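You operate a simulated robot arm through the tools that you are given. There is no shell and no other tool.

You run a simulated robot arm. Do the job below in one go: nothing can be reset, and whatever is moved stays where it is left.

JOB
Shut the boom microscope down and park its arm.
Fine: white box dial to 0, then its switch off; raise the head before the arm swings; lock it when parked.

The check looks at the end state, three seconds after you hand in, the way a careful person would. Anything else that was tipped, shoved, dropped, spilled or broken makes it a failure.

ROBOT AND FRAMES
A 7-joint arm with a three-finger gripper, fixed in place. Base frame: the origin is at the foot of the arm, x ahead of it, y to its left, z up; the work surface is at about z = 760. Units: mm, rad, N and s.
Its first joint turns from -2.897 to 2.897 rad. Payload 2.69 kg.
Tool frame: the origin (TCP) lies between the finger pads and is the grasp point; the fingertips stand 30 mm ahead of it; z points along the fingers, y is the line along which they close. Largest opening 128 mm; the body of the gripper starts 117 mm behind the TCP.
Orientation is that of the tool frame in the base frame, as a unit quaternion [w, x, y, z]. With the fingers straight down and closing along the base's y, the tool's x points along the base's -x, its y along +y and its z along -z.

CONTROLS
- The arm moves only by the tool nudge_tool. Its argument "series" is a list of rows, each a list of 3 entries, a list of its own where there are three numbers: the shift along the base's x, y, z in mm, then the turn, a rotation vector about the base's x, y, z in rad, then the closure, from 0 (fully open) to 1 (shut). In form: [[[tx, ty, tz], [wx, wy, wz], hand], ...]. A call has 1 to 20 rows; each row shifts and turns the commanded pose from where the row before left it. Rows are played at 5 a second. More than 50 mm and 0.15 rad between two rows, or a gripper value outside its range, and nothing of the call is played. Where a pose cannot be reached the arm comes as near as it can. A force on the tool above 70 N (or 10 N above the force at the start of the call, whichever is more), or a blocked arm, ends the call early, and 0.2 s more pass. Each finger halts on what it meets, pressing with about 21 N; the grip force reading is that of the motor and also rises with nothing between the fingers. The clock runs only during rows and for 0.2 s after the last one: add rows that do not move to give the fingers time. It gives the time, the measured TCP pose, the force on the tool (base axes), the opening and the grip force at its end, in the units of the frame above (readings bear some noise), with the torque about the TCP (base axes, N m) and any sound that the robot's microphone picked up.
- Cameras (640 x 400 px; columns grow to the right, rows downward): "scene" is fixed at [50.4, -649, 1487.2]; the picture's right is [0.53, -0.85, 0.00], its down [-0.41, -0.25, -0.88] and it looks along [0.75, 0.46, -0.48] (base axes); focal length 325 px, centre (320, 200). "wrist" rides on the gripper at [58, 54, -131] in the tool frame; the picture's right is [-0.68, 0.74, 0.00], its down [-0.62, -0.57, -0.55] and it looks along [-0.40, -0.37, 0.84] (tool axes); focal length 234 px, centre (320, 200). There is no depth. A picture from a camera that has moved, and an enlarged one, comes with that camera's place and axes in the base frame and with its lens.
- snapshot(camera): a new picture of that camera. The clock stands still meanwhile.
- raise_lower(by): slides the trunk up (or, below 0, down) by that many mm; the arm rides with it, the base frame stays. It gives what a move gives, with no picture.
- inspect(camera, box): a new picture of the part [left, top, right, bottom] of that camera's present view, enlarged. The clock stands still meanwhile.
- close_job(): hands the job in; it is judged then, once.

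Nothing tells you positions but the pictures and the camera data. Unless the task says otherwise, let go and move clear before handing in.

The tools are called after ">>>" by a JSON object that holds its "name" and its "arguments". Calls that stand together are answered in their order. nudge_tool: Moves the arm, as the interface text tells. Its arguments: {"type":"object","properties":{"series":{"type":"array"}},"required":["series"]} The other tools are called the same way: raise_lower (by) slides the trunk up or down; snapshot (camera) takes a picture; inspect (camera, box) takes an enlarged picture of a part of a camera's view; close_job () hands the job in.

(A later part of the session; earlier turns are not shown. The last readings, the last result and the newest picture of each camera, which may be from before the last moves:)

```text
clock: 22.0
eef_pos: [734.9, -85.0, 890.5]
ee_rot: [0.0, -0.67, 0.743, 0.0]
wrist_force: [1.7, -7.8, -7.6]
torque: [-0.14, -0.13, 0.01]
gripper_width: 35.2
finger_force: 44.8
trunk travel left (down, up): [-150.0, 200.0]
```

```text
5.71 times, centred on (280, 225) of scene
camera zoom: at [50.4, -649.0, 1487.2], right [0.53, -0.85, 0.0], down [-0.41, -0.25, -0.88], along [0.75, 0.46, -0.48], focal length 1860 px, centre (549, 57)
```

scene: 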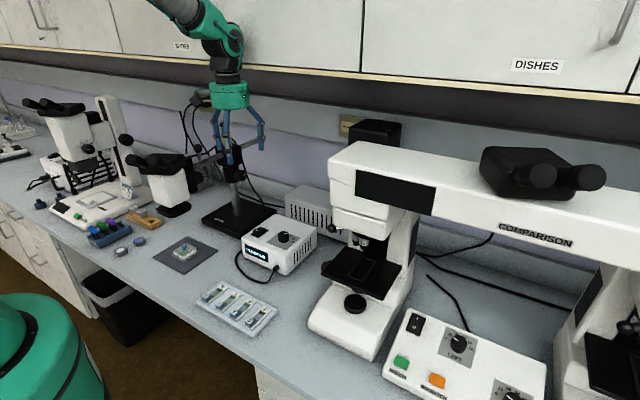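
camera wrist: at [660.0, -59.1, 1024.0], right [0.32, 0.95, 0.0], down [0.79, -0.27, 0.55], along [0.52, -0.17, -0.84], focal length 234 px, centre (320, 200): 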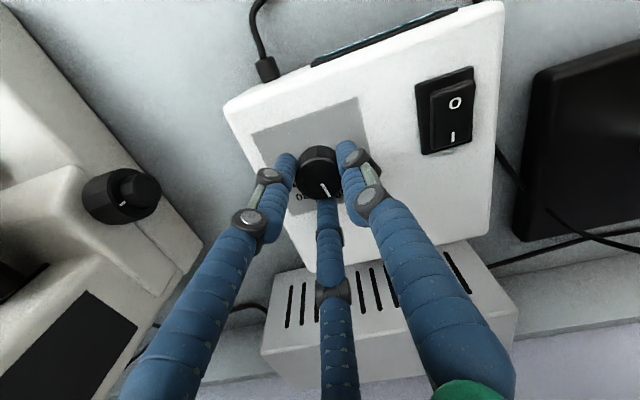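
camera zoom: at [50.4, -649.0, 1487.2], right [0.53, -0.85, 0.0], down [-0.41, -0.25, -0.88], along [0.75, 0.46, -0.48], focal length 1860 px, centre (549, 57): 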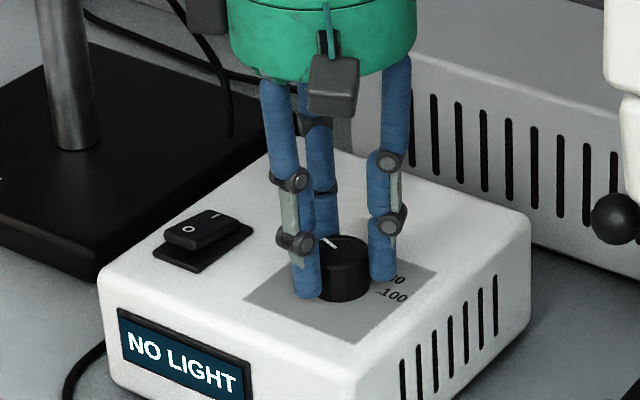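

The display now says NO LIGHT. A small extra turn, then release, rise and check the pointer against the 0 mark.

>>> {"name": "nudge_tool", "arguments": {"series": [[[0, 0, 0], [0, 0, 0.06], 0.85], [[0, 0, 0], [0, 0, 0], 0.85], [[0, 0, 0], [0, 0, 0], 0.6], [[0, 0, 0], [0, 0, 0], 0.45], [[0, 0, 20], [0, 0, 0], 0.45], [[0, 0, 30], [0, 0, 0], 0.45], [[0, 0, 30], [0, 0, 0], 0.45], [[0, 0, 0], [0, 0, 0], 0.45]]}}

>>> {"name": "snapshot", "arguments": {"camera": "wrist"}}

>>> {"name": "inspect", "arguments": {"camera": "wrist", "box": [260, 80, 380, 200]}}

>>> {"name": "inspect", "arguments": {"camera": "scene", "box": [240, 190, 320, 260]}}

```text
clock: 23.8
eef_pos: [733.1, -84.2, 972.9]
ee_rot: [0.0, -0.691, 0.723, 0.001]
wrist_force: [-0.6, -0.8, 0.1]
torque: [-0.02, -0.02, 0.01]
gripper_width: 70.2
finger_force: 0.1
trunk travel left (down, up): [-150.0, 200.0]
```

```text
taken
camera wrist: at [677.5, -140.1, 1104.3], right [-0.71, 0.71, 0.0], down [0.59, 0.59, 0.55], along [0.39, 0.39, -0.84], focal length 234 px, centre (320, 200)
```

wrist: 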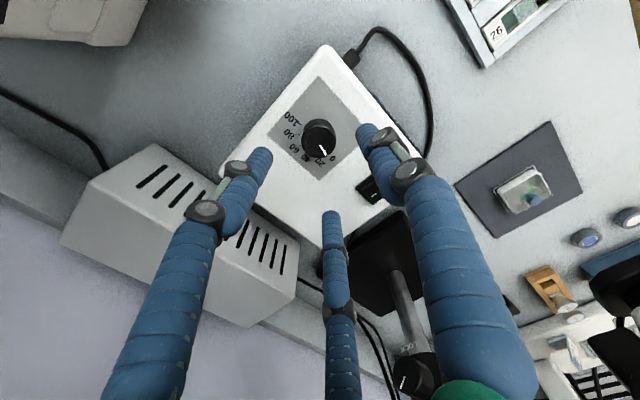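

```text
3.33 times, centred on (320, 140) of wrist
camera zoom: at [677.5, -140.1, 1104.3], right [-0.71, 0.71, 0.0], down [0.59, 0.59, 0.55], along [0.39, 0.39, -0.84], focal length 781 px, centre (320, 400)
```

zoom: 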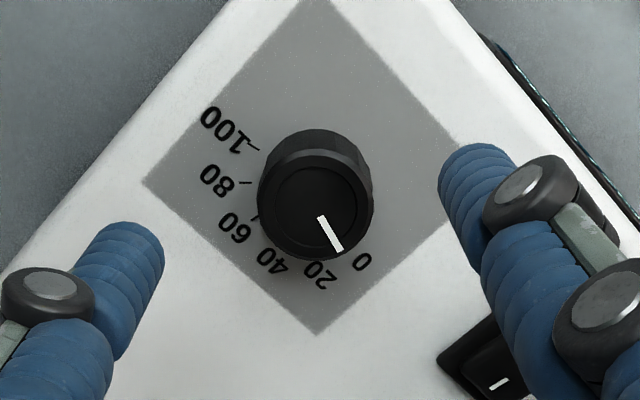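

```text
5.71 times, centred on (280, 225) of scene
camera zoom: at [50.4, -649.0, 1487.2], right [0.53, -0.85, 0.0], down [-0.41, -0.25, -0.88], along [0.75, 0.46, -0.48], focal length 1860 px, centre (549, 57)
```

zoom: 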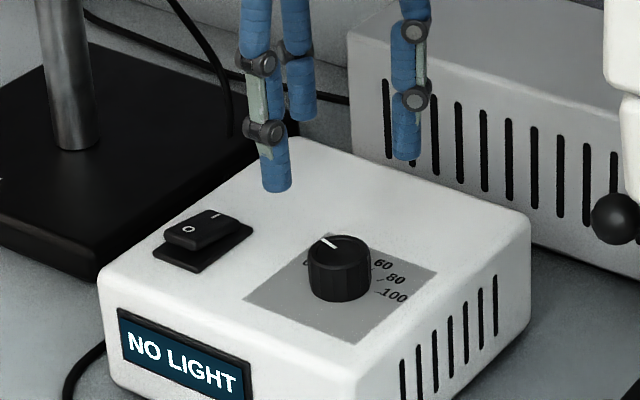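

The pointer sits on the 0 mark. Next the rocker's O end at about (712, 12): I'll tilt the hand slightly so only the leading finger (at -x side) is lowest, and hover it above the O end.

>>> {"name": "nudge_tool", "arguments": {"series": [[[5, 30, 0], [0, 0, 0.044], 0.45], [[5, 32, 0], [0, -0.1, 0], 0.45], [[6, 32, 0], [0, -0.1, 0], 0.45], [[0, 0, -20], [0, 0, 0], 0.45], [[0, 0, -20], [0, 0, 0], 0.45], [[0, 0, 0], [0, 0, 0], 0.45]]}}

>>> {"name": "snapshot", "arguments": {"camera": "wrist"}}

>>> {"name": "inspect", "arguments": {"camera": "scene", "box": [220, 180, 320, 260]}}

```text
clock: 25.2
eef_pos: [753.1, 7.8, 931.8]
ee_rot: [0.07, -0.703, 0.704, -0.069]
wrist_force: [0.1, -0.8, -0.9]
torque: [0.01, 0.01, 0.02]
gripper_width: 70.3
finger_force: 0.0
trunk travel left (down, up): [-150.0, 200.0]
```

```text
taken
camera wrist: at [674.0, -49.9, 1050.4], right [-0.72, 0.68, -0.15], down [0.45, 0.62, 0.65], along [0.53, 0.4, -0.75], focal length 234 px, centre (320, 200)
```

wrist: 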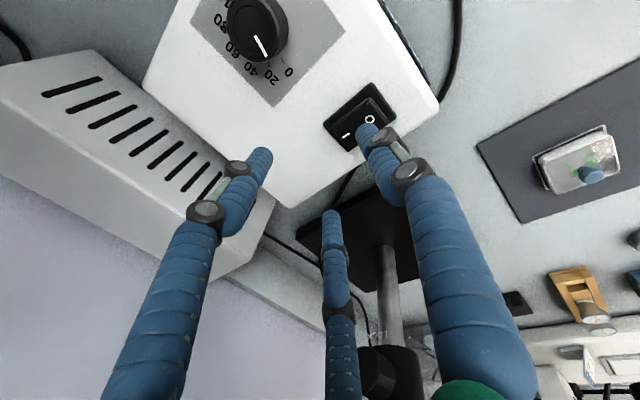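

```text
5.00 times, centred on (270, 220) of scene
camera zoom: at [50.4, -649.0, 1487.2], right [0.53, -0.85, 0.0], down [-0.41, -0.25, -0.88], along [0.75, 0.46, -0.48], focal length 1627 px, centre (570, 100)
```

zoom: 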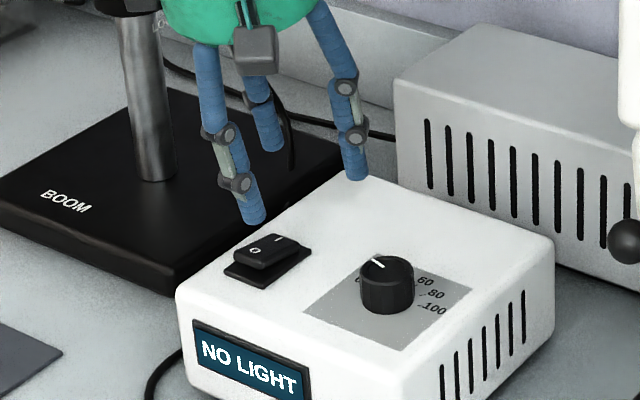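

>>> {"name": "inspect", "arguments": {"camera": "wrist", "box": [310, 70, 430, 170]}}

>>> {"name": "inspect", "arguments": {"camera": "scene", "box": [245, 200, 295, 245]}}

```text
4.00 times, centred on (370, 120) of wrist
camera zoom: at [674.0, -49.9, 1050.4], right [-0.72, 0.68, -0.15], down [0.45, 0.62, 0.65], along [0.53, 0.4, -0.75], focal length 937 px, centre (120, 520)
```

zoom: 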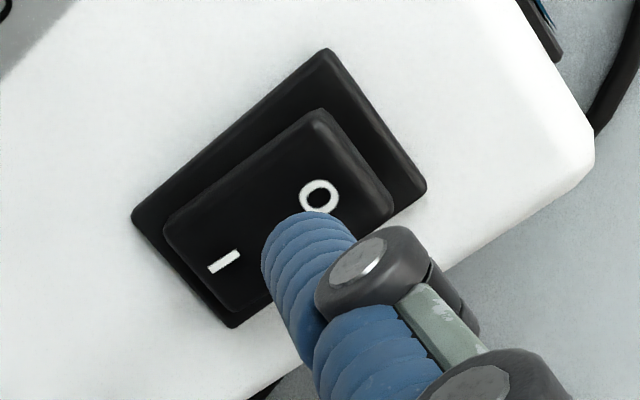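

```text
8.89 times, centred on (270, 222) of scene
camera zoom: at [50.4, -649.0, 1487.2], right [0.53, -0.85, 0.0], down [-0.41, -0.25, -0.88], along [0.75, 0.46, -0.48], focal length 2893 px, centre (764, 0)
```

zoom: 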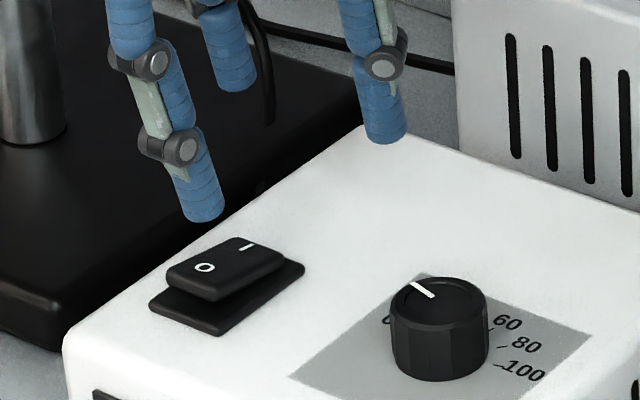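

The finger tip is about 6 mm short in y; shifting (-4, +5) and lowering to just above the O end.

>>> {"name": "nudge_tool", "arguments": {"series": [[[-4, 5, 0], [0, 0, 0], 0.45], [[0, 0, -10], [0, 0, 0], 0.45], [[0, 0, -6], [0, 0, 0], 0.45], [[0, 0, 0], [0, 0, 0], 0.45]]}}

>>> {"name": "inspect", "arguments": {"camera": "wrist", "box": [310, 70, 430, 170]}}

>>> {"name": "inspect", "arguments": {"camera": "scene", "box": [245, 200, 295, 245]}}

```text
clock: 26.2
eef_pos: [747.6, 13.3, 915.3]
ee_rot: [0.071, -0.703, 0.704, -0.071]
wrist_force: [-0.2, -0.2, -0.6]
torque: [0.02, 0.02, -0.01]
gripper_width: 70.5
finger_force: 0.1
trunk travel left (down, up): [-150.0, 200.0]
```

```text
4.00 times, centred on (370, 120) of wrist
camera zoom: at [669.0, -44.1, 1034.6], right [-0.72, 0.68, -0.15], down [0.45, 0.62, 0.65], along [0.53, 0.4, -0.75], focal length 937 px, centre (120, 520)
```

zoom: 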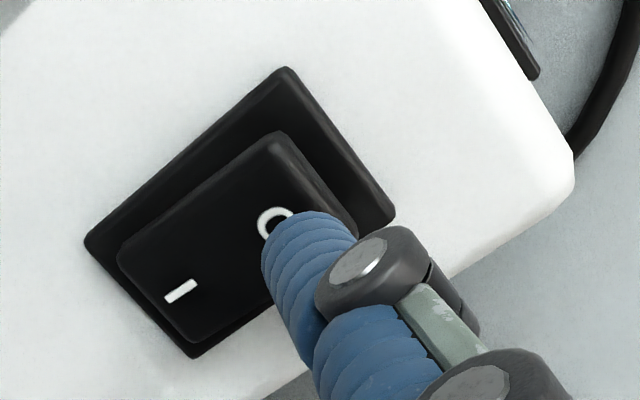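

```text
8.89 times, centred on (270, 222) of scene
camera zoom: at [50.4, -649.0, 1487.2], right [0.53, -0.85, 0.0], down [-0.41, -0.25, -0.88], along [0.75, 0.46, -0.48], focal length 2893 px, centre (764, 0)
```

zoom: 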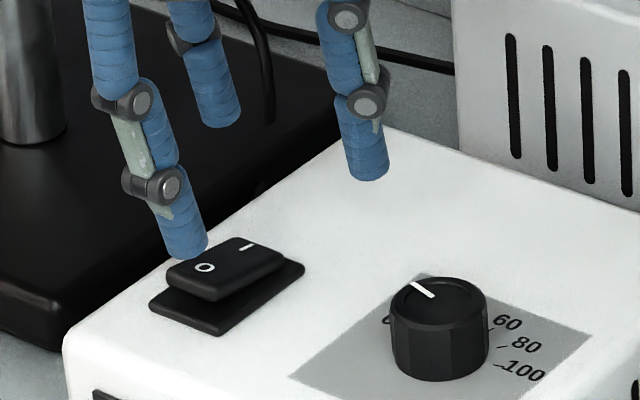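

Tip is just above the O end. Small correction, then press down in small steps watching the force.

>>> {"name": "nudge_tool", "arguments": {"series": [[[1, -2, -4], [0, 0, 0], 0.45], [[0, 0, -3], [0, 0, 0], 0.45], [[0, 0, -3], [0, 0, 0], 0.45]]}}

>>> {"name": "inspect", "arguments": {"camera": "scene", "box": [245, 200, 295, 245]}}

```text
clock: 27.0
eef_pos: [747.4, 12.5, 907.1]
ee_rot: [-0.071, 0.704, -0.703, 0.07]
wrist_force: [-0.7, -0.5, 1.0]
torque: [0.02, 0.12, -0.03]
gripper_width: 71.0
finger_force: 0.6
trunk travel left (down, up): [-150.0, 200.0]
```

```text
8.89 times, centred on (270, 222) of scene
camera zoom: at [50.4, -649.0, 1487.2], right [0.53, -0.85, 0.0], down [-0.41, -0.25, -0.88], along [0.75, 0.46, -0.48], focal length 2893 px, centre (764, 0)
```

zoom: 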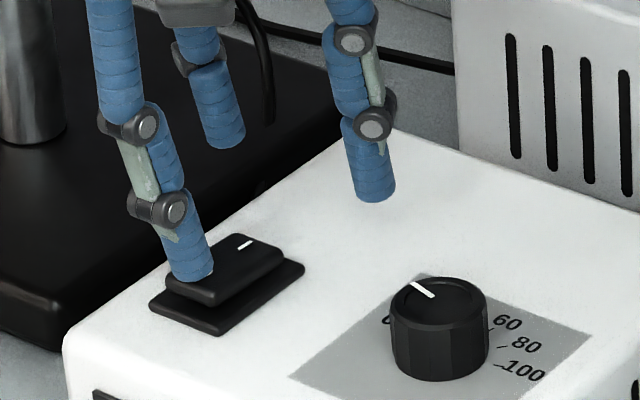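

Contact on the O end is starting (torque rising). Continuing in small steps.

>>> {"name": "nudge_tool", "arguments": {"series": [[[0, 0, -2], [0, 0, 0], 0.45], [[0, 0, -2], [0, 0, 0], 0.45], [[0, 0, -2], [0, 0, 0], 0.45]]}}

>>> {"name": "inspect", "arguments": {"camera": "scene", "box": [245, 200, 295, 245]}}

```text
clock: 27.8
eef_pos: [747.9, 11.3, 901.6]
ee_rot: [-0.07, 0.704, -0.703, 0.071]
wrist_force: [-0.6, 3.4, 5.6]
torque: [0.09, 0.3, -0.1]
gripper_width: 70.9
finger_force: 0.1
trunk travel left (down, up): [-150.0, 200.0]
```

```text
8.89 times, centred on (270, 222) of scene
camera zoom: at [50.4, -649.0, 1487.2], right [0.53, -0.85, 0.0], down [-0.41, -0.25, -0.88], along [0.75, 0.46, -0.48], focal length 2893 px, centre (764, 0)
```

zoom: 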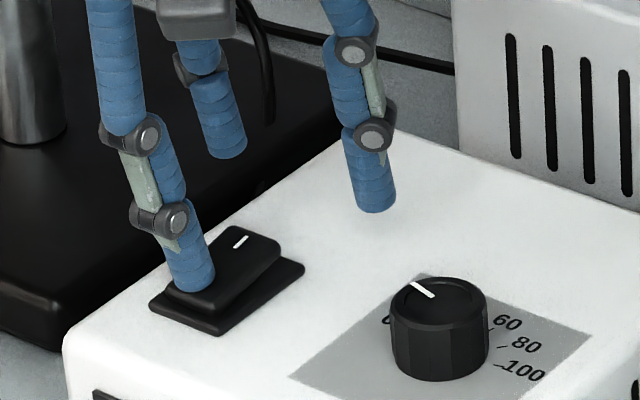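

The rocker is tipping over to O. A little more travel, then back off and check.

>>> {"name": "nudge_tool", "arguments": {"series": [[[0, 0, -2], [0, 0, 0], 0.45], [[0, 0, -1], [0, 0, 0], 0.45], [[0, 0, 0], [0, 0, 0], 0.45]]}}

>>> {"name": "nudge_tool", "arguments": {"series": [[[0, 0, 20], [0, 0, 0], 0.45], [[0, 0, 40], [0, 0, 0], 0.45], [[0, 0, 40], [0, 0.1, 0], 0.45], [[0, 0, 0], [0, 0.1, 0], 0.45]]}}

>>> {"name": "inspect", "arguments": {"camera": "scene", "box": [220, 190, 320, 270]}}

>>> {"name": "snapshot", "arguments": {"camera": "wrist"}}

```text
clock: 28.6
eef_pos: [747.1, 12.6, 899.0]
ee_rot: [-0.072, 0.704, -0.703, 0.071]
wrist_force: [-12.4, 6.6, 31.3]
torque: [0.2, 1.83, -0.24]
gripper_width: 81.6
finger_force: 7.7
trunk travel left (down, up): [-150.0, 200.0]
```

```text
clock: 29.6
eef_pos: [746.0, 11.8, 998.7]
ee_rot: [0.001, 0.707, -0.707, -0.001]
wrist_force: [-0.3, -1.1, 0.0]
torque: [0.04, -0.07, 0.0]
gripper_width: 70.4
finger_force: 0.0
trunk travel left (down, up): [-150.0, 200.0]
```

```text
5.00 times, centred on (270, 230) of scene
camera zoom: at [50.4, -649.0, 1487.2], right [0.53, -0.85, 0.0], down [-0.41, -0.25, -0.88], along [0.75, 0.46, -0.48], focal length 1627 px, centre (570, 50)
```

zoom: 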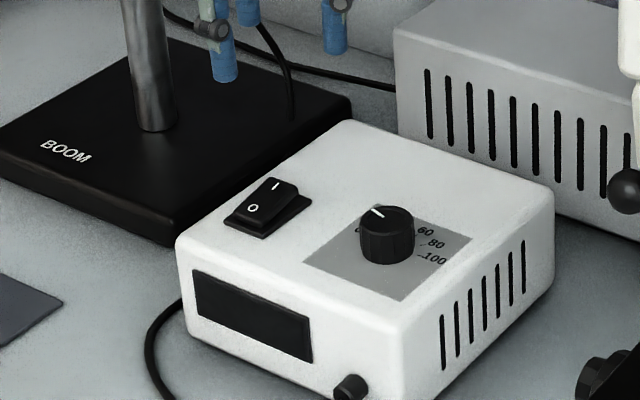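

```text
taken
camera wrist: at [693.2, -44.9, 1129.9], right [-0.74, 0.68, 0.0], down [0.57, 0.62, 0.55], along [0.37, 0.4, -0.84], focal length 234 px, centre (320, 200)
```

wrist: 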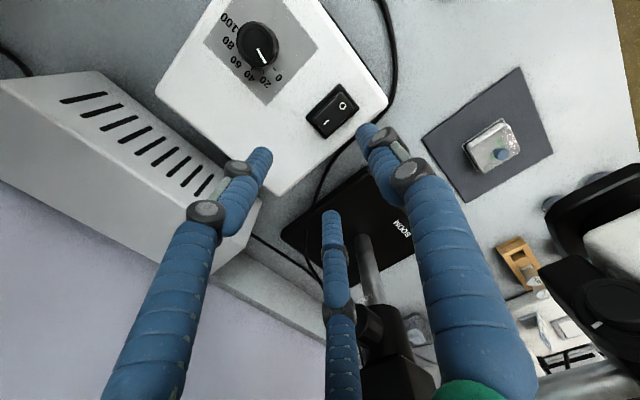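

The display has gone dark and the rocker shows O pressed. Now I'll position the camera to study the head's focus knob and the collar lock knob on their -y sides.

>>> {"name": "nudge_tool", "arguments": {"series": [[[10, -20, 35], [0, 0, 0], 0.45], [[10, -20, 35], [0, 0, 0], 0.45], [[8, -10, 30], [0, 0, 0], 0.45], [[0, 0, 0], [0, 0, 0], 0.45]]}}

>>> {"name": "snapshot", "arguments": {"camera": "wrist"}}

>>> {"name": "inspect", "arguments": {"camera": "wrist", "box": [470, 150, 640, 350]}}

```text
clock: 30.8
eef_pos: [713.8, -30.5, 1032.8]
ee_rot: [0.045, 0.709, -0.702, -0.05]
wrist_force: [-6.0, -5.6, -6.8]
torque: [0.67, -0.65, -0.14]
gripper_width: 70.7
finger_force: 0.1
trunk travel left (down, up): [-150.0, 200.0]
stopped in row 4: the arm was blocked; the commanded pose is now the measured one
```

```text
taken
camera wrist: at [679.5, -89.2, 1169.8], right [-0.74, 0.67, 0.11], down [0.63, 0.62, 0.47], along [0.25, 0.41, -0.88], focal length 234 px, centre (320, 200)
```

wrist: 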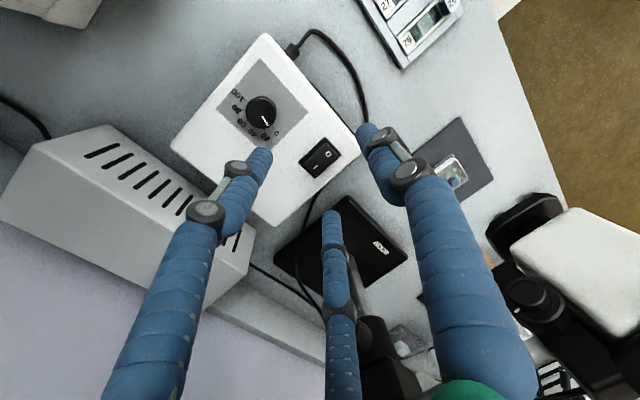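

```text
2.00 times, centred on (555, 250) of wrist
camera zoom: at [679.5, -89.2, 1169.8], right [-0.74, 0.67, 0.11], down [0.63, 0.62, 0.47], along [0.25, 0.41, -0.88], focal length 468 px, centre (-150, 100)
```

zoom: 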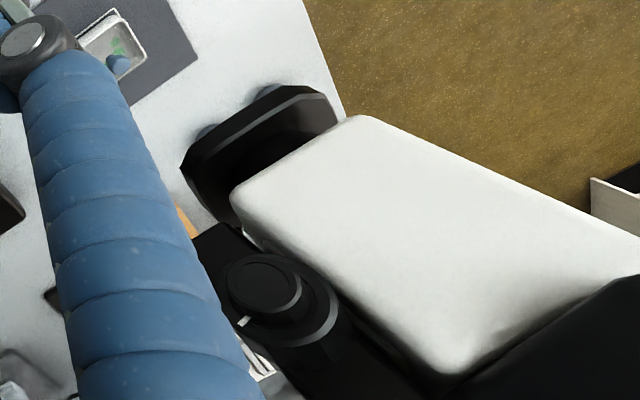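

The arm was blocked on the way; I must see what it touched.

>>> {"name": "snapshot", "arguments": {"camera": "scene"}}

>>> {"name": "inspect", "arguments": {"camera": "scene", "box": [100, 0, 380, 180]}}

```text
taken
```

scene: 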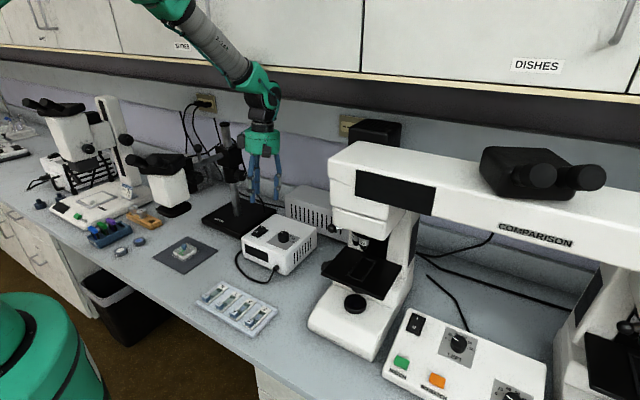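

```text
2.22 times, centred on (240, 90) of scene
camera zoom: at [50.4, -649.0, 1487.2], right [0.53, -0.85, 0.0], down [-0.41, -0.25, -0.88], along [0.75, 0.46, -0.48], focal length 723 px, centre (498, 444)
```

zoom: 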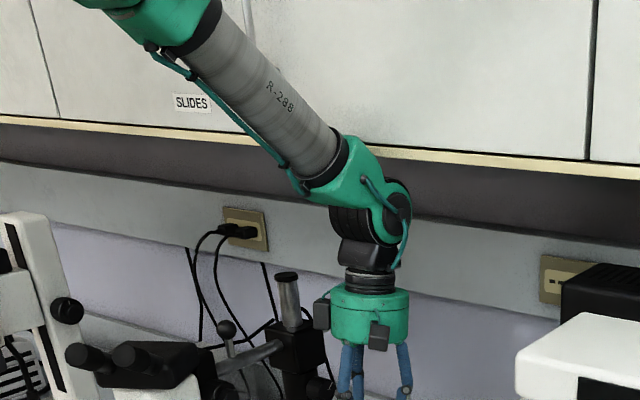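

Nothing seems displaced; the wrist stalled tilted about 0.13 rad, possibly a joint limit. I'll straighten the tool gently with small moves.

>>> {"name": "nudge_tool", "arguments": {"series": [[[0, 0, 0], [0, -0.07, 0], 0.45], [[0, 0, 0], [0, -0.065, 0], 0.45], [[0, 0, 0], [0, 0, 0], 0.45]]}}

>>> {"name": "inspect", "arguments": {"camera": "scene", "box": [100, 0, 380, 180]}}

```text
clock: 31.6
eef_pos: [718.4, -25.6, 1032.3]
ee_rot: [-0.004, 0.712, -0.702, 0.001]
wrist_force: [-0.5, 0.4, 0.6]
torque: [0.04, -0.03, -0.04]
gripper_width: 70.6
finger_force: 0.2
trunk travel left (down, up): [-150.0, 200.0]
```

```text
2.22 times, centred on (240, 90) of scene
camera zoom: at [50.4, -649.0, 1487.2], right [0.53, -0.85, 0.0], down [-0.41, -0.25, -0.88], along [0.75, 0.46, -0.48], focal length 723 px, centre (498, 444)
```

zoom: 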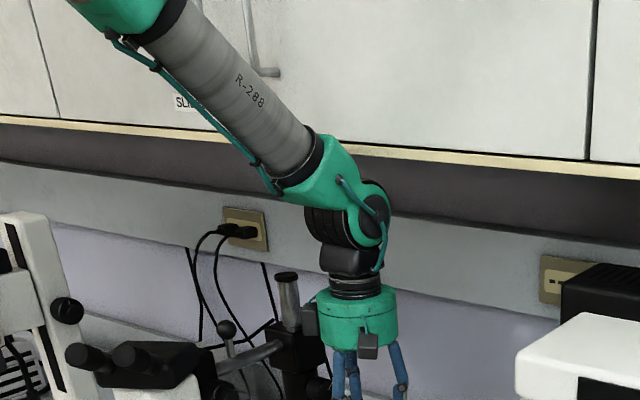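

The block was most likely the wrist meeting the overhead cabinet (front ≈ x 745, bottom ≈ z 1370), so I'll keep low when reaching far. Focus knob axis I put at about x 646, z 1044, its small end at y ≈ 171. I'll back off to open space and turn the hand horizontal, pointing to +y.

>>> {"name": "nudge_tool", "arguments": {"series": [[[-45, 0, 10], [0, 0, 0], 0.45], [[-45, 0, 10], [0, 0, 0], 0.45], [[-45, 0, 10], [0, 0, 0], 0.45], [[-45, 0, 10], [0, 0, 0], 0.45], [[-45, 0, 10], [0, 0, 0], 0.45], [[-35, 0, 0], [0, 0, 0], 0.45], [[0, 20, 0], [0.13, 0, 0], 0.45], [[0, 20, 0], [0.13, 0, 0], 0.45], [[0, 0, 0], [0.13, 0, 0], 0.45], [[0, 0, 0], [0.13, 0, 0], 0.45], [[0, 0, 0], [0.13, 0, 0], 0.45], [[0, 0, 0], [0.13, 0, 0], 0.45], [[0, 0, 0], [0, 0, 0], 0.45]]}}

>>> {"name": "snapshot", "arguments": {"camera": "wrist"}}

>>> {"name": "snapshot", "arguments": {"camera": "scene"}}

```text
clock: 34.4
eef_pos: [458.9, 14.6, 1081.3]
ee_rot: [-0.275, 0.657, -0.649, -0.267]
wrist_force: [0.5, 0.5, -0.2]
torque: [0.02, 0.02, 0.02]
gripper_width: 70.5
finger_force: 0.1
trunk travel left (down, up): [-150.0, 200.0]
```

```text
taken
camera wrist: at [405.7, -119.4, 1133.4], right [-0.75, 0.47, 0.47], down [0.55, 0.05, 0.83], along [0.37, 0.88, -0.3], focal length 234 px, centre (320, 200)
```

wrist: 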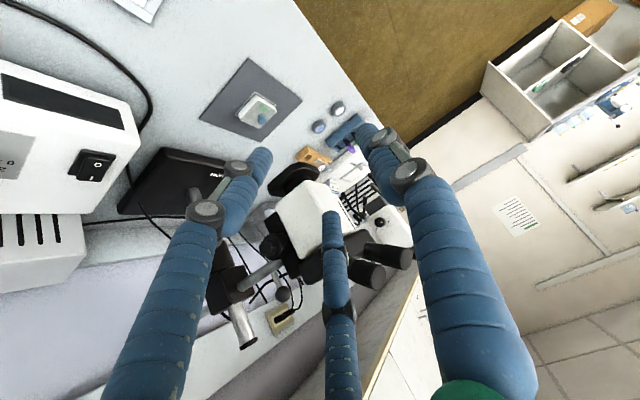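

```text
taken
```

scene: 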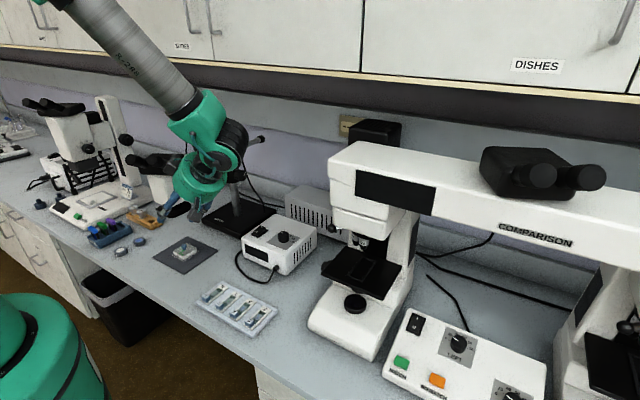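

There's a printed notice on the far wall in the wrist view; I'll zoom in on it and on the microscope.

>>> {"name": "inspect", "arguments": {"camera": "wrist", "box": [490, 190, 545, 240]}}

>>> {"name": "inspect", "arguments": {"camera": "wrist", "box": [190, 130, 430, 360]}}

```text
8.00 times, centred on (518, 215) of wrist
camera zoom: at [405.7, -119.4, 1133.4], right [-0.75, 0.47, 0.47], down [0.55, 0.05, 0.83], along [0.37, 0.88, -0.3], focal length 1873 px, centre (-1260, 80)
```

zoom: 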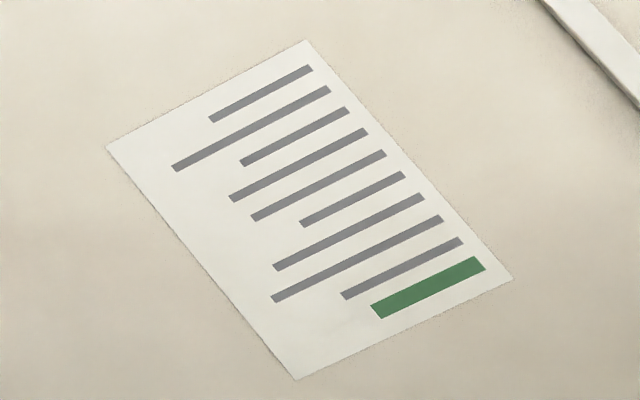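

```text
1.74 times, centred on (310, 245) of wrist
camera zoom: at [405.7, -119.4, 1133.4], right [-0.75, 0.47, 0.47], down [0.55, 0.05, 0.83], along [0.37, 0.88, -0.3], focal length 407 px, centre (337, 122)
```

zoom: 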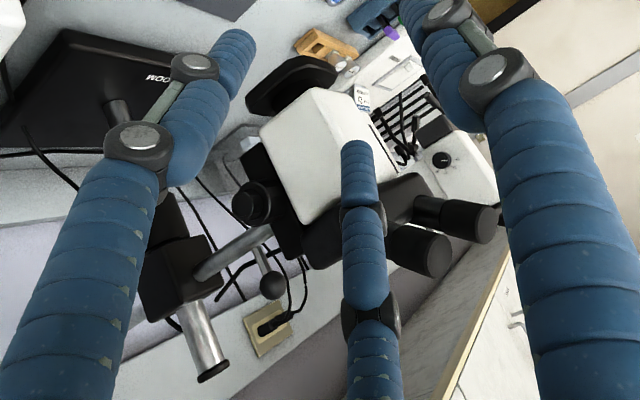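

The notice is only decoration. Finishing the turn to horizontal, then lining up in front of the focus knob.

>>> {"name": "nudge_tool", "arguments": {"series": [[[0, 0, 0], [0.13, 0, 0], 0.45], [[0, 0, 0], [0.13, 0, 0], 0.45], [[0, 0, 0], [0.13, 0, 0], 0.45], [[0, 0, 0], [0.13, 0, 0], 0.45], [[0, 0, 0], [0.13, 0, 0], 0.45], [[0, 0, 0], [0.13, 0, 0], 0.45], [[30, 10, -8], [0, 0, 0], 0.45], [[40, 10, -8], [0, 0, 0], 0.45], [[40, 10, -8], [0, 0, 0], 0.45], [[40, 10, -8], [0, 0, 0], 0.45], [[37, 10, -5], [0, 0, 0], 0.45], [[0, 0, 0], [0, 0, 0], 0.45]]}}

>>> {"name": "snapshot", "arguments": {"camera": "wrist"}}

>>> {"name": "snapshot", "arguments": {"camera": "scene"}}

```text
clock: 37.0
eef_pos: [644.6, 64.8, 1044.7]
ee_rot: [-0.503, 0.504, -0.499, -0.494]
wrist_force: [0.2, 1.5, 0.4]
torque: [0.0, 0.01, 0.05]
gripper_width: 70.6
finger_force: 0.0
trunk travel left (down, up): [-150.0, 200.0]
```

```text
taken
camera wrist: at [592.5, -65.9, 987.3], right [-0.75, 0.01, 0.67], down [0.55, -0.55, 0.63], along [0.37, 0.84, 0.4], focal length 234 px, centre (320, 200)
```

wrist: 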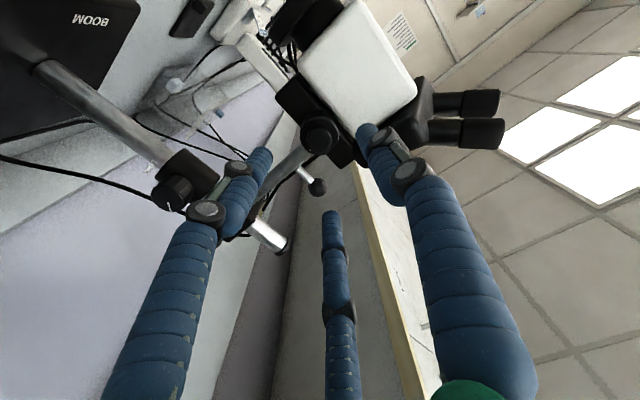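

```text
taken
```

scene: 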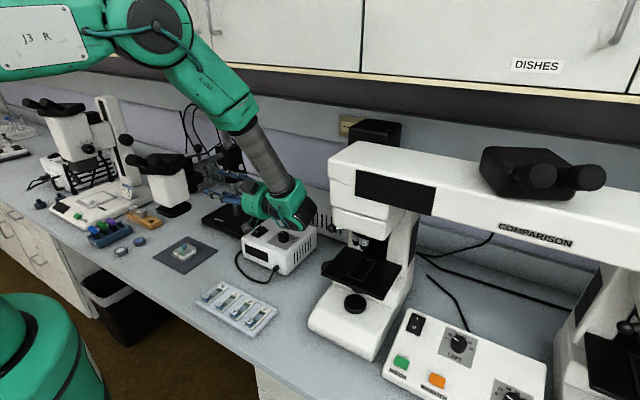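

>>> {"name": "inspect", "arguments": {"camera": "scene", "box": [180, 120, 360, 280]}}

>>> {"name": "inspect", "arguments": {"camera": "wrist", "box": [240, 80, 400, 210]}}

```text
2.50 times, centred on (270, 200) of scene
camera zoom: at [50.4, -649.0, 1487.2], right [0.53, -0.85, 0.0], down [-0.41, -0.25, -0.88], along [0.75, 0.46, -0.48], focal length 814 px, centre (445, 200)
```

zoom: 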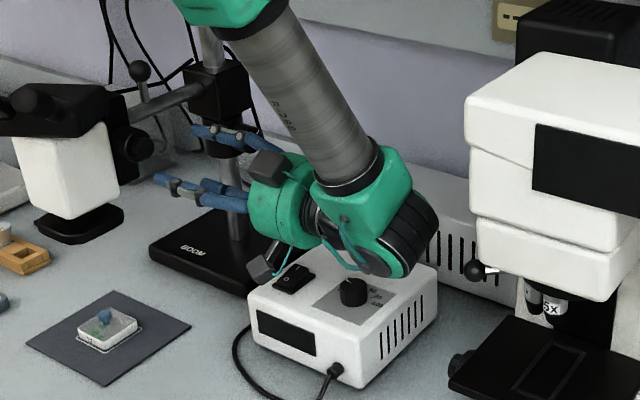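

```text
3.08 times, centred on (320, 145) of wrist
camera zoom: at [592.5, -65.9, 987.3], right [-0.75, 0.01, 0.67], down [0.55, -0.55, 0.63], along [0.37, 0.84, 0.4], focal length 720 px, centre (320, 369)
```

zoom: 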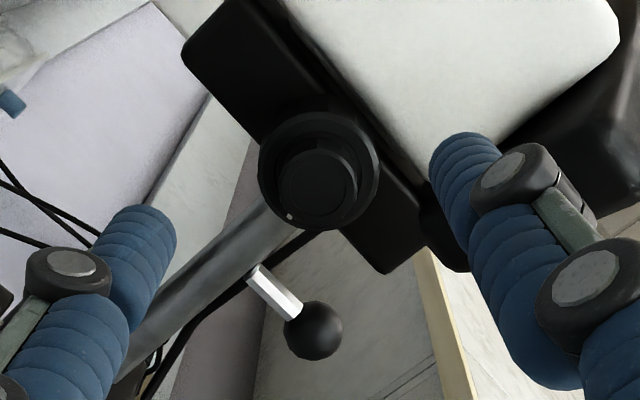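

The tool now points straight at the focus knob (axis ≈ x 649, z 1045.5; large ring y ≈ 187–207; head side at y ≈ 204). I'll align, narrow the fingers a bit, and advance to just short of it.

>>> {"name": "nudge_tool", "arguments": {"series": [[[4.5, 30, 1], [0, 0, 0], 0.5], [[0, 30, 0], [0, 0, 0], 0.55], [[0, 0, 0], [0, 0, 0], 0.55], [[0, 0, 0], [0, 0, 0], 0.55]]}}

>>> {"name": "inspect", "arguments": {"camera": "wrist", "box": [220, 60, 420, 230]}}

>>> {"name": "inspect", "arguments": {"camera": "scene", "box": [140, 120, 280, 230]}}

```text
clock: 38.0
eef_pos: [649.0, 123.7, 1046.9]
ee_rot: [-0.503, 0.504, -0.499, -0.494]
wrist_force: [0.0, 0.4, -0.5]
torque: [-0.06, 0.0, 0.0]
gripper_width: 57.7
finger_force: 0.1
trunk travel left (down, up): [-150.0, 200.0]
```

```text
2.35 times, centred on (320, 145) of wrist
camera zoom: at [595.9, -6.0, 988.8], right [-0.75, 0.01, 0.67], down [0.55, -0.55, 0.63], along [0.37, 0.84, 0.4], focal length 551 px, centre (320, 329)
```

zoom: 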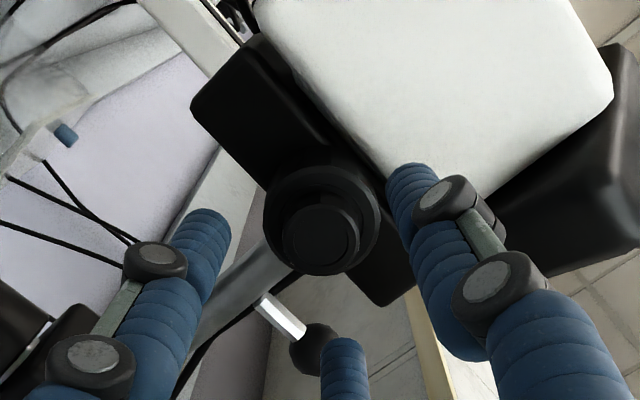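

```text
3.64 times, centred on (210, 175) of scene
camera zoom: at [50.4, -649.0, 1487.2], right [0.53, -0.85, 0.0], down [-0.41, -0.25, -0.88], along [0.75, 0.46, -0.48], focal length 1183 px, centre (720, 291)
```

zoom: 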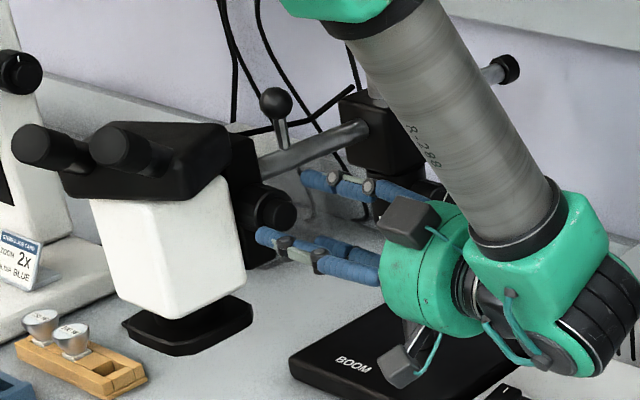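

Centred. Advancing 44 mm over the knob.

>>> {"name": "nudge_tool", "arguments": {"series": [[[0, 20, -1], [0, 0, 0], 0.55], [[0, 15, 0], [0, 0, 0], 0.55], [[0, 9, 0], [0, 0, 0], 0.55], [[0, 0, 0], [0, 0, 0], 0.55]]}}

>>> {"name": "inspect", "arguments": {"camera": "wrist", "box": [220, 60, 420, 230]}}

>>> {"name": "inspect", "arguments": {"camera": "scene", "box": [150, 140, 240, 220]}}

```text
clock: 39.0
eef_pos: [649.6, 167.7, 1045.3]
ee_rot: [-0.504, 0.504, -0.5, -0.493]
wrist_force: [-0.3, 0.4, 0.6]
torque: [-0.02, -0.01, -0.02]
gripper_width: 57.4
finger_force: 0.1
trunk travel left (down, up): [-150.0, 200.0]
```

```text
2.35 times, centred on (320, 145) of wrist
camera zoom: at [595.9, 37.0, 988.0], right [-0.75, 0.01, 0.67], down [0.55, -0.55, 0.63], along [0.37, 0.84, 0.4], focal length 551 px, centre (320, 329)
```

zoom: 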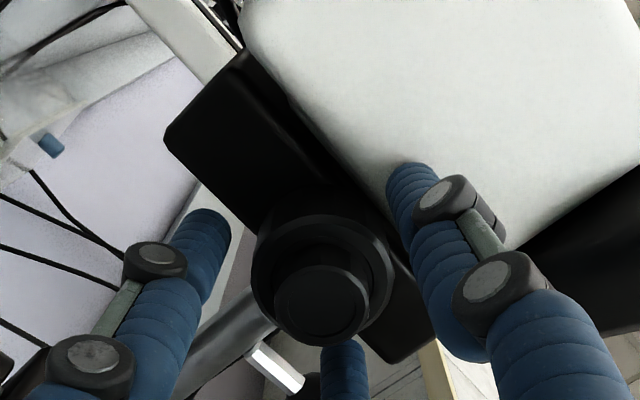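

```text
5.00 times, centred on (195, 180) of scene
camera zoom: at [50.4, -649.0, 1487.2], right [0.53, -0.85, 0.0], down [-0.41, -0.25, -0.88], along [0.75, 0.46, -0.48], focal length 1627 px, centre (945, 300)
```

zoom: 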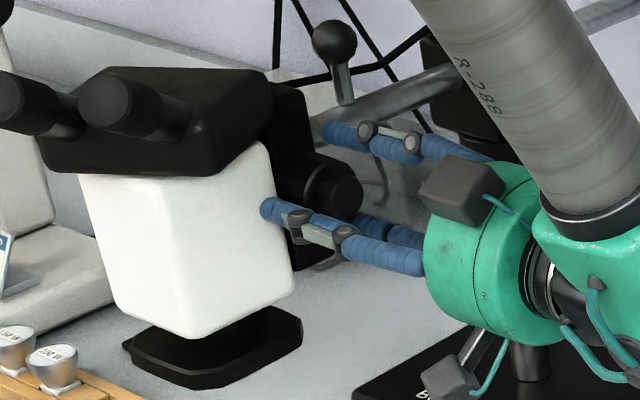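

Fingers surround the large ring. Closing gently.

>>> {"name": "nudge_tool", "arguments": {"series": [[[0, 0, 0], [0, 0, 0], 0.62], [[0, 0, 0], [0, 0, 0], 0.7], [[0, 0, 0], [0, 0, 0], 0.78], [[0, 0, 0], [0, 0, 0], 0.82], [[0, 0, 0], [0, 0, 0], 0.82]]}}

>>> {"name": "inspect", "arguments": {"camera": "wrist", "box": [220, 60, 420, 230]}}

>>> {"name": "inspect", "arguments": {"camera": "scene", "box": [130, 110, 270, 230]}}

```text
clock: 40.2
eef_pos: [648.4, 167.2, 1044.5]
ee_rot: [-0.503, 0.504, -0.5, -0.494]
wrist_force: [-13.4, -1.2, -3.0]
torque: [-0.02, -0.01, 0.53]
gripper_width: 42.5
finger_force: 45.5
trunk travel left (down, up): [-150.0, 200.0]
```

```text
2.35 times, centred on (320, 145) of wrist
camera zoom: at [594.9, 36.8, 987.8], right [-0.75, 0.01, 0.67], down [0.55, -0.55, 0.63], along [0.37, 0.84, 0.4], focal length 551 px, centre (320, 329)
```

zoom: 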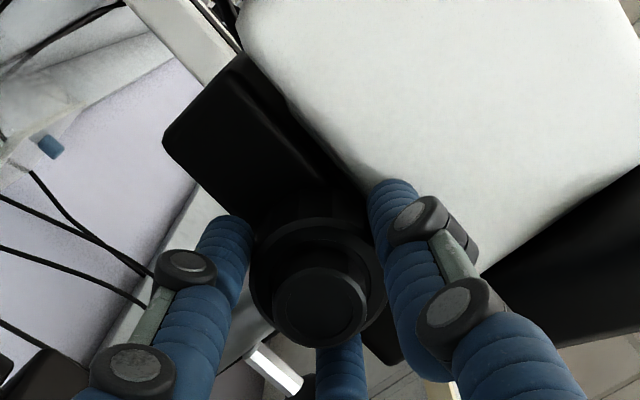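

```text
3.33 times, centred on (200, 170) of scene
camera zoom: at [50.4, -649.0, 1487.2], right [0.53, -0.85, 0.0], down [-0.41, -0.25, -0.88], along [0.75, 0.46, -0.48], focal length 1085 px, centre (720, 300)
```

zoom: 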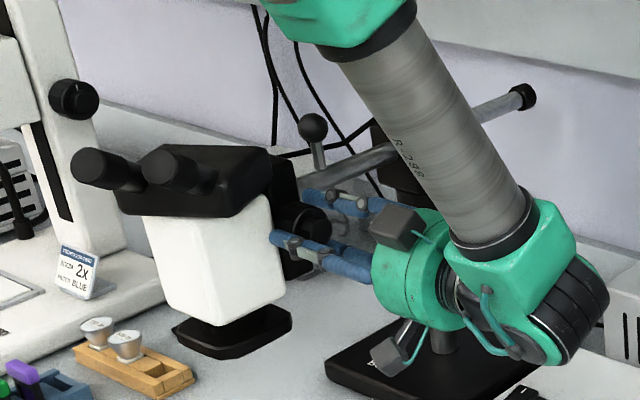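

Held at 42.5 mm. Trying a small turn to see which way the head moves.

>>> {"name": "nudge_tool", "arguments": {"series": [[[-1.5, 0, -0.5], [0, 0, 0], 0.82], [[0, 0, 0], [0, 0.12, 0], 0.82], [[0, 0, 0], [0, 0.12, 0], 0.82], [[0, 0, 0], [0, 0.12, 0], 0.82], [[0, 0, 0], [0, 0, 0], 0.82]]}}

>>> {"name": "inspect", "arguments": {"camera": "scene", "box": [130, 110, 270, 230]}}

>>> {"name": "snapshot", "arguments": {"camera": "wrist"}}

```text
clock: 41.4
eef_pos: [648.3, 167.8, 1045.0]
ee_rot: [0.406, -0.406, 0.582, 0.575]
wrist_force: [-4.9, -9.1, -3.0]
torque: [-0.14, 0.04, -0.41]
gripper_width: 42.8
finger_force: 45.1
trunk travel left (down, up): [-150.0, 200.0]
```

```text
3.33 times, centred on (200, 170) of scene
camera zoom: at [50.4, -649.0, 1487.2], right [0.53, -0.85, 0.0], down [-0.41, -0.25, -0.88], along [0.75, 0.46, -0.48], focal length 1085 px, centre (720, 300)
```

zoom: 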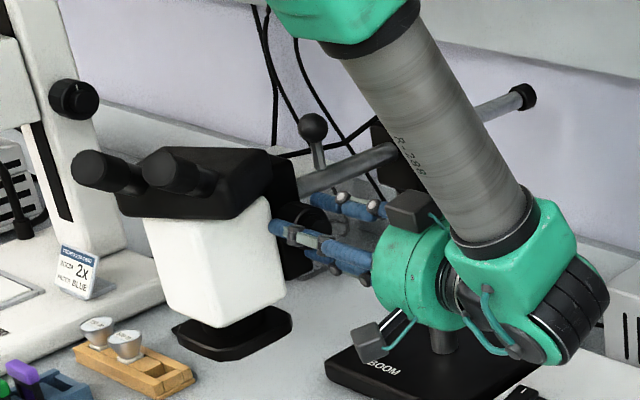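

```text
taken
camera wrist: at [577.5, 37.0, 1010.3], right [-0.46, 0.01, 0.89], down [0.74, -0.55, 0.39], along [0.49, 0.84, 0.25], focal length 234 px, centre (320, 200)
```

wrist: 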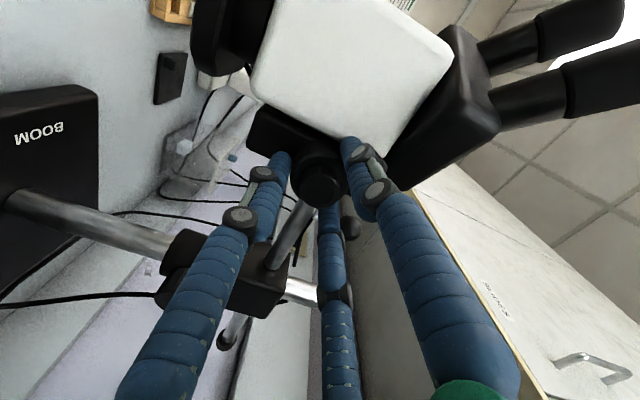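

>>> {"name": "inspect", "arguments": {"camera": "scene", "box": [150, 140, 240, 220]}}

```text
5.00 times, centred on (195, 180) of scene
camera zoom: at [50.4, -649.0, 1487.2], right [0.53, -0.85, 0.0], down [-0.41, -0.25, -0.88], along [0.75, 0.46, -0.48], focal length 1627 px, centre (945, 300)
```

zoom: 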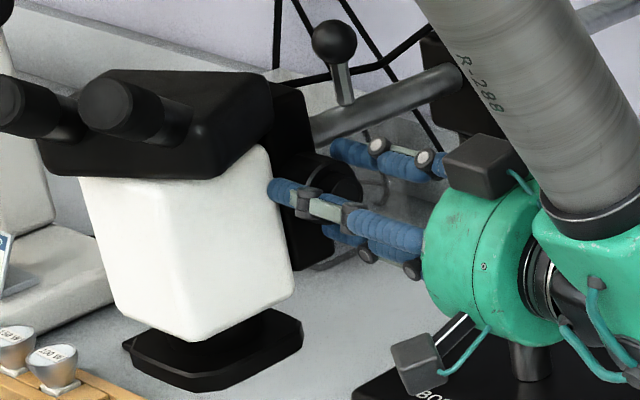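

Turning + about y lowers the head slightly (~3 mm), so the other way raises it. Turning back -1.5 rad.

>>> {"name": "nudge_tool", "arguments": {"series": [[[0, 0, 0], [0, -0.15, 0], 0.82], [[0, 0, 0], [0, -0.15, 0], 0.82], [[0, 0, 0], [0, -0.15, 0], 0.82], [[0, 0, 0], [0, -0.15, 0], 0.82], [[0, 0, 0], [0, -0.15, 0], 0.82], [[0, 0, 0], [0, -0.15, 0], 0.82], [[0, 0, 0], [0, 0, 0], 0.82]]}}

>>> {"name": "inspect", "arguments": {"camera": "scene", "box": [150, 140, 240, 220]}}

>>> {"name": "snapshot", "arguments": {"camera": "wrist"}}

```text
clock: 43.0
eef_pos: [648.3, 168.9, 1045.9]
ee_rot: [-0.617, 0.617, -0.348, -0.343]
wrist_force: [-19.6, -8.0, -10.7]
torque: [-0.29, -0.02, -0.05]
gripper_width: 43.0
finger_force: 45.0
trunk travel left (down, up): [-150.0, 200.0]
```

```text
5.00 times, centred on (195, 180) of scene
camera zoom: at [50.4, -649.0, 1487.2], right [0.53, -0.85, 0.0], down [-0.41, -0.25, -0.88], along [0.75, 0.46, -0.48], focal length 1627 px, centre (945, 300)
```

zoom: 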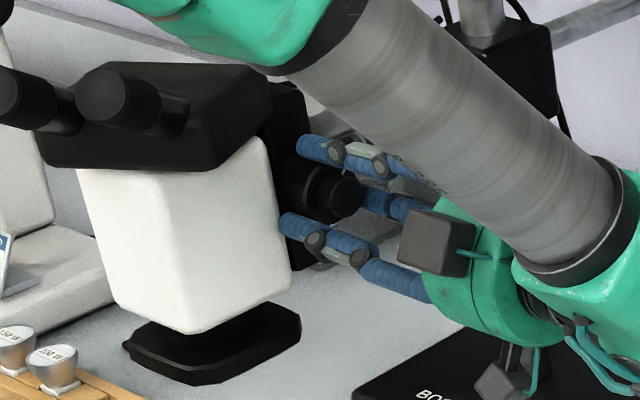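

```text
taken
camera wrist: at [632.2, 37.4, 968.6], right [-0.98, 0.01, 0.19], down [0.16, -0.55, 0.82], along [0.11, 0.84, 0.54], focal length 234 px, centre (320, 200)
```

wrist: 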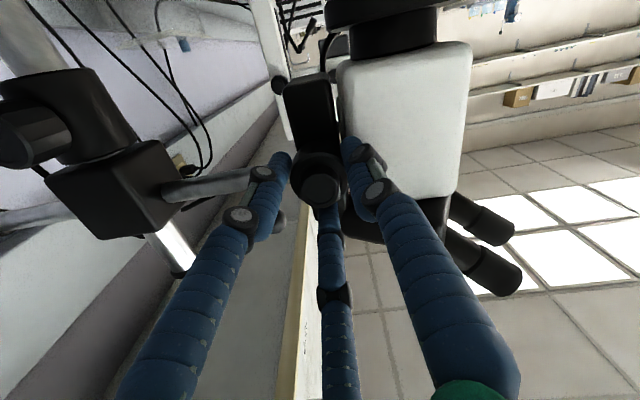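

The head rises with this direction (~6 mm so far). Relieving the side force a little and continuing.

>>> {"name": "nudge_tool", "arguments": {"series": [[[-2, -0.5, -1], [0, 0, 0], 0.82], [[0, 0, 0], [0, -0.15, 0], 0.82], [[0, 0, 0], [0, -0.15, 0], 0.82], [[0, 0, 0], [0, -0.15, 0], 0.82], [[0, 0, 0], [0, -0.15, 0], 0.82], [[0, 0, 0], [0, -0.15, 0], 0.82], [[0, 0, 0], [0, -0.15, 0], 0.82], [[0, 0, 0], [0, 0, 0], 0.82]]}}

>>> {"name": "inspect", "arguments": {"camera": "scene", "box": [150, 140, 240, 220]}}

>>> {"name": "snapshot", "arguments": {"camera": "wrist"}}

```text
clock: 43.6
eef_pos: [653.3, 168.5, 1041.6]
ee_rot: [-0.613, 0.628, -0.336, -0.342]
wrist_force: [-10.6, -3.5, -13.7]
torque: [0.05, -0.16, 0.48]
gripper_width: 48.5
finger_force: 19.0
out of reach, approached as far as the arm can: row 2, 3
trunk travel left (down, up): [-150.0, 200.0]
stopped in row 3: the force on the tool passed its limit at 133 N (the readings are from after the stop); the commanded pose is now the measured one
```

```text
5.00 times, centred on (195, 180) of scene
camera zoom: at [50.4, -649.0, 1487.2], right [0.53, -0.85, 0.0], down [-0.41, -0.25, -0.88], along [0.75, 0.46, -0.48], focal length 1627 px, centre (945, 300)
```

zoom: 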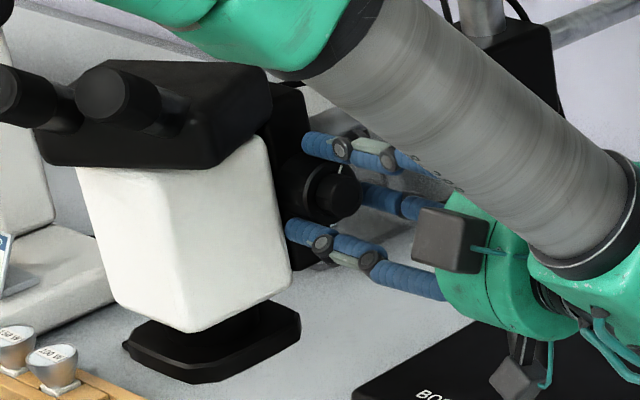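

```text
taken
camera wrist: at [643.6, 36.9, 967.2], right [-0.99, -0.01, 0.17], down [0.15, -0.53, 0.83], along [0.08, 0.85, 0.53], focal length 234 px, centre (320, 200)
```

wrist: 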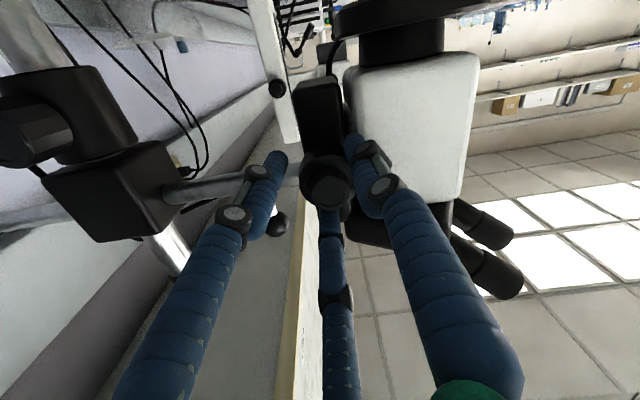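

The arm hit a joint limit turning that way, so I'll release, retreat, rotate the hand the other way and re-grip to continue in strokes.

>>> {"name": "nudge_tool", "arguments": {"series": [[[0, 0, 0], [0, 0, 0], 0.55], [[-2, 0, 2], [0, 0, 0], 0.55], [[-2.5, -25, 2], [0, 0, 0], 0.55], [[0, -30, 0], [0, 0, 0], 0.55], [[0, 0, 0], [0, 0.15, 0], 0.55], [[0, 0, 0], [0, 0.15, 0], 0.55], [[0, 0, 0], [0, 0.15, 0], 0.55], [[0, 0, 0], [0, 0.15, 0], 0.55], [[0, 0, 0], [0, 0.15, 0], 0.55], [[0, 0, 0], [0, 0.15, 0], 0.55], [[0, 0, 0], [0, 0.15, 0], 0.55], [[0, 0, 0], [0, 0.15, 0], 0.55], [[0, 0, 0], [0, 0, 0], 0.55]]}}

>>> {"name": "snapshot", "arguments": {"camera": "wrist"}}

>>> {"name": "snapshot", "arguments": {"camera": "scene"}}

```text
clock: 46.4
eef_pos: [653.1, 112.9, 1049.0]
ee_rot: [0.318, -0.326, 0.624, 0.636]
wrist_force: [-0.5, 0.2, -0.5]
torque: [-0.01, 0.01, 0.03]
gripper_width: 57.5
finger_force: 0.0
trunk travel left (down, up): [-150.0, 200.0]
```

```text
taken
camera wrist: at [577.4, -18.6, 1031.9], right [-0.2, -0.01, 0.98], down [0.83, -0.54, 0.16], along [0.52, 0.84, 0.12], focal length 234 px, centre (320, 200)
```

wrist: 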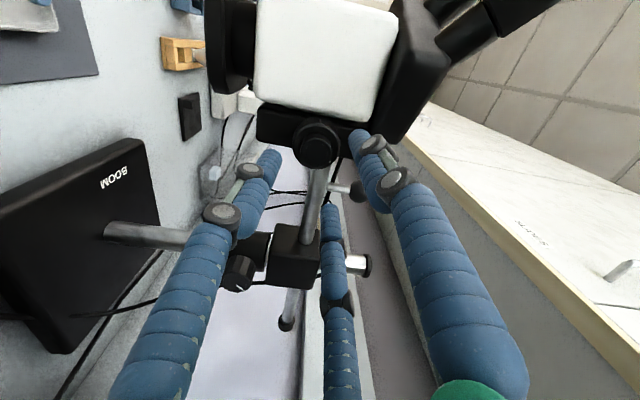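

```text
taken
```

scene: 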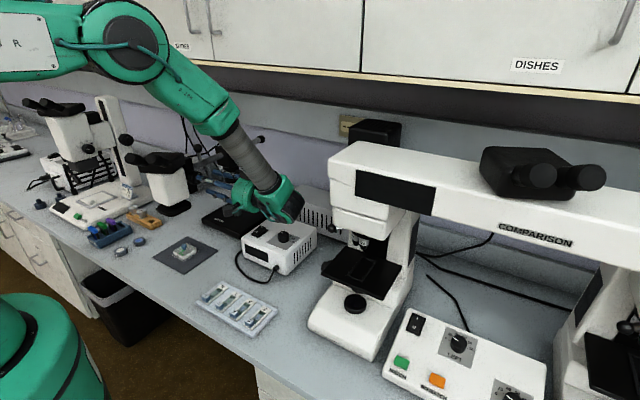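

Rotation +0.64 now; continuing positive for a longer return stroke, and re-centring on the knob axis.

>>> {"name": "nudge_tool", "arguments": {"series": [[[-2.5, 0, -2], [0, 0.15, 0], 0.55], [[-2, 0, -2], [0, 0.15, 0], 0.55], [[0, 0, 0], [0, 0.15, 0], 0.55], [[0, 0, 0], [0, 0.15, 0], 0.55], [[0, 0, 0], [0, 0.15, 0], 0.55], [[0, 0, 0], [0, 0.15, 0], 0.55], [[0, 0, 0], [0, 0.15, 0], 0.55], [[0, 0, 0], [0, 0, 0], 0.55]]}}

>>> {"name": "snapshot", "arguments": {"camera": "wrist"}}

>>> {"name": "inspect", "arguments": {"camera": "scene", "box": [130, 110, 330, 260]}}

```text
clock: 48.2
eef_pos: [647.4, 114.5, 1043.7]
ee_rot: [-0.037, 0.035, 0.699, 0.713]
wrist_force: [0.8, 0.1, 0.0]
torque: [0.03, 0.0, -0.04]
gripper_width: 57.8
finger_force: 0.1
trunk travel left (down, up): [-150.0, 200.0]
```

```text
taken
camera wrist: at [595.3, -18.2, 1101.5], right [0.75, -0.01, 0.66], down [0.55, -0.54, -0.64], along [0.36, 0.84, -0.39], focal length 234 px, centre (320, 200)
```

wrist: 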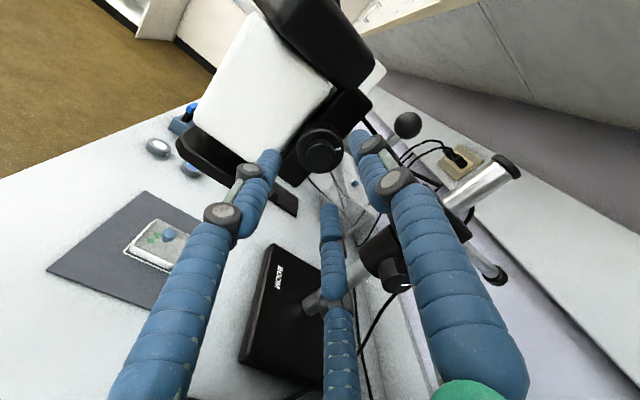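

```text
2.67 times, centred on (230, 185) of scene
camera zoom: at [50.4, -649.0, 1487.2], right [0.53, -0.85, 0.0], down [-0.41, -0.25, -0.88], along [0.75, 0.46, -0.48], focal length 868 px, centre (560, 240)
```

zoom: 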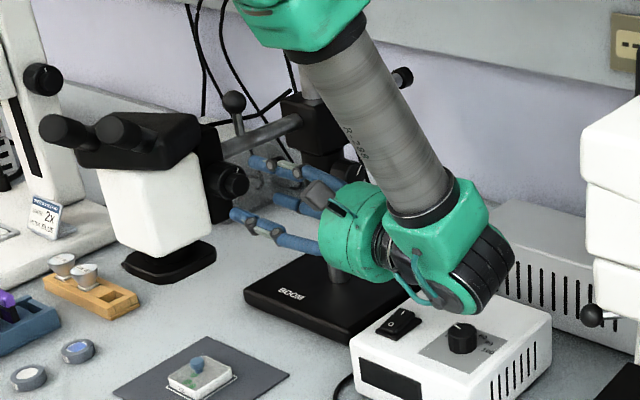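

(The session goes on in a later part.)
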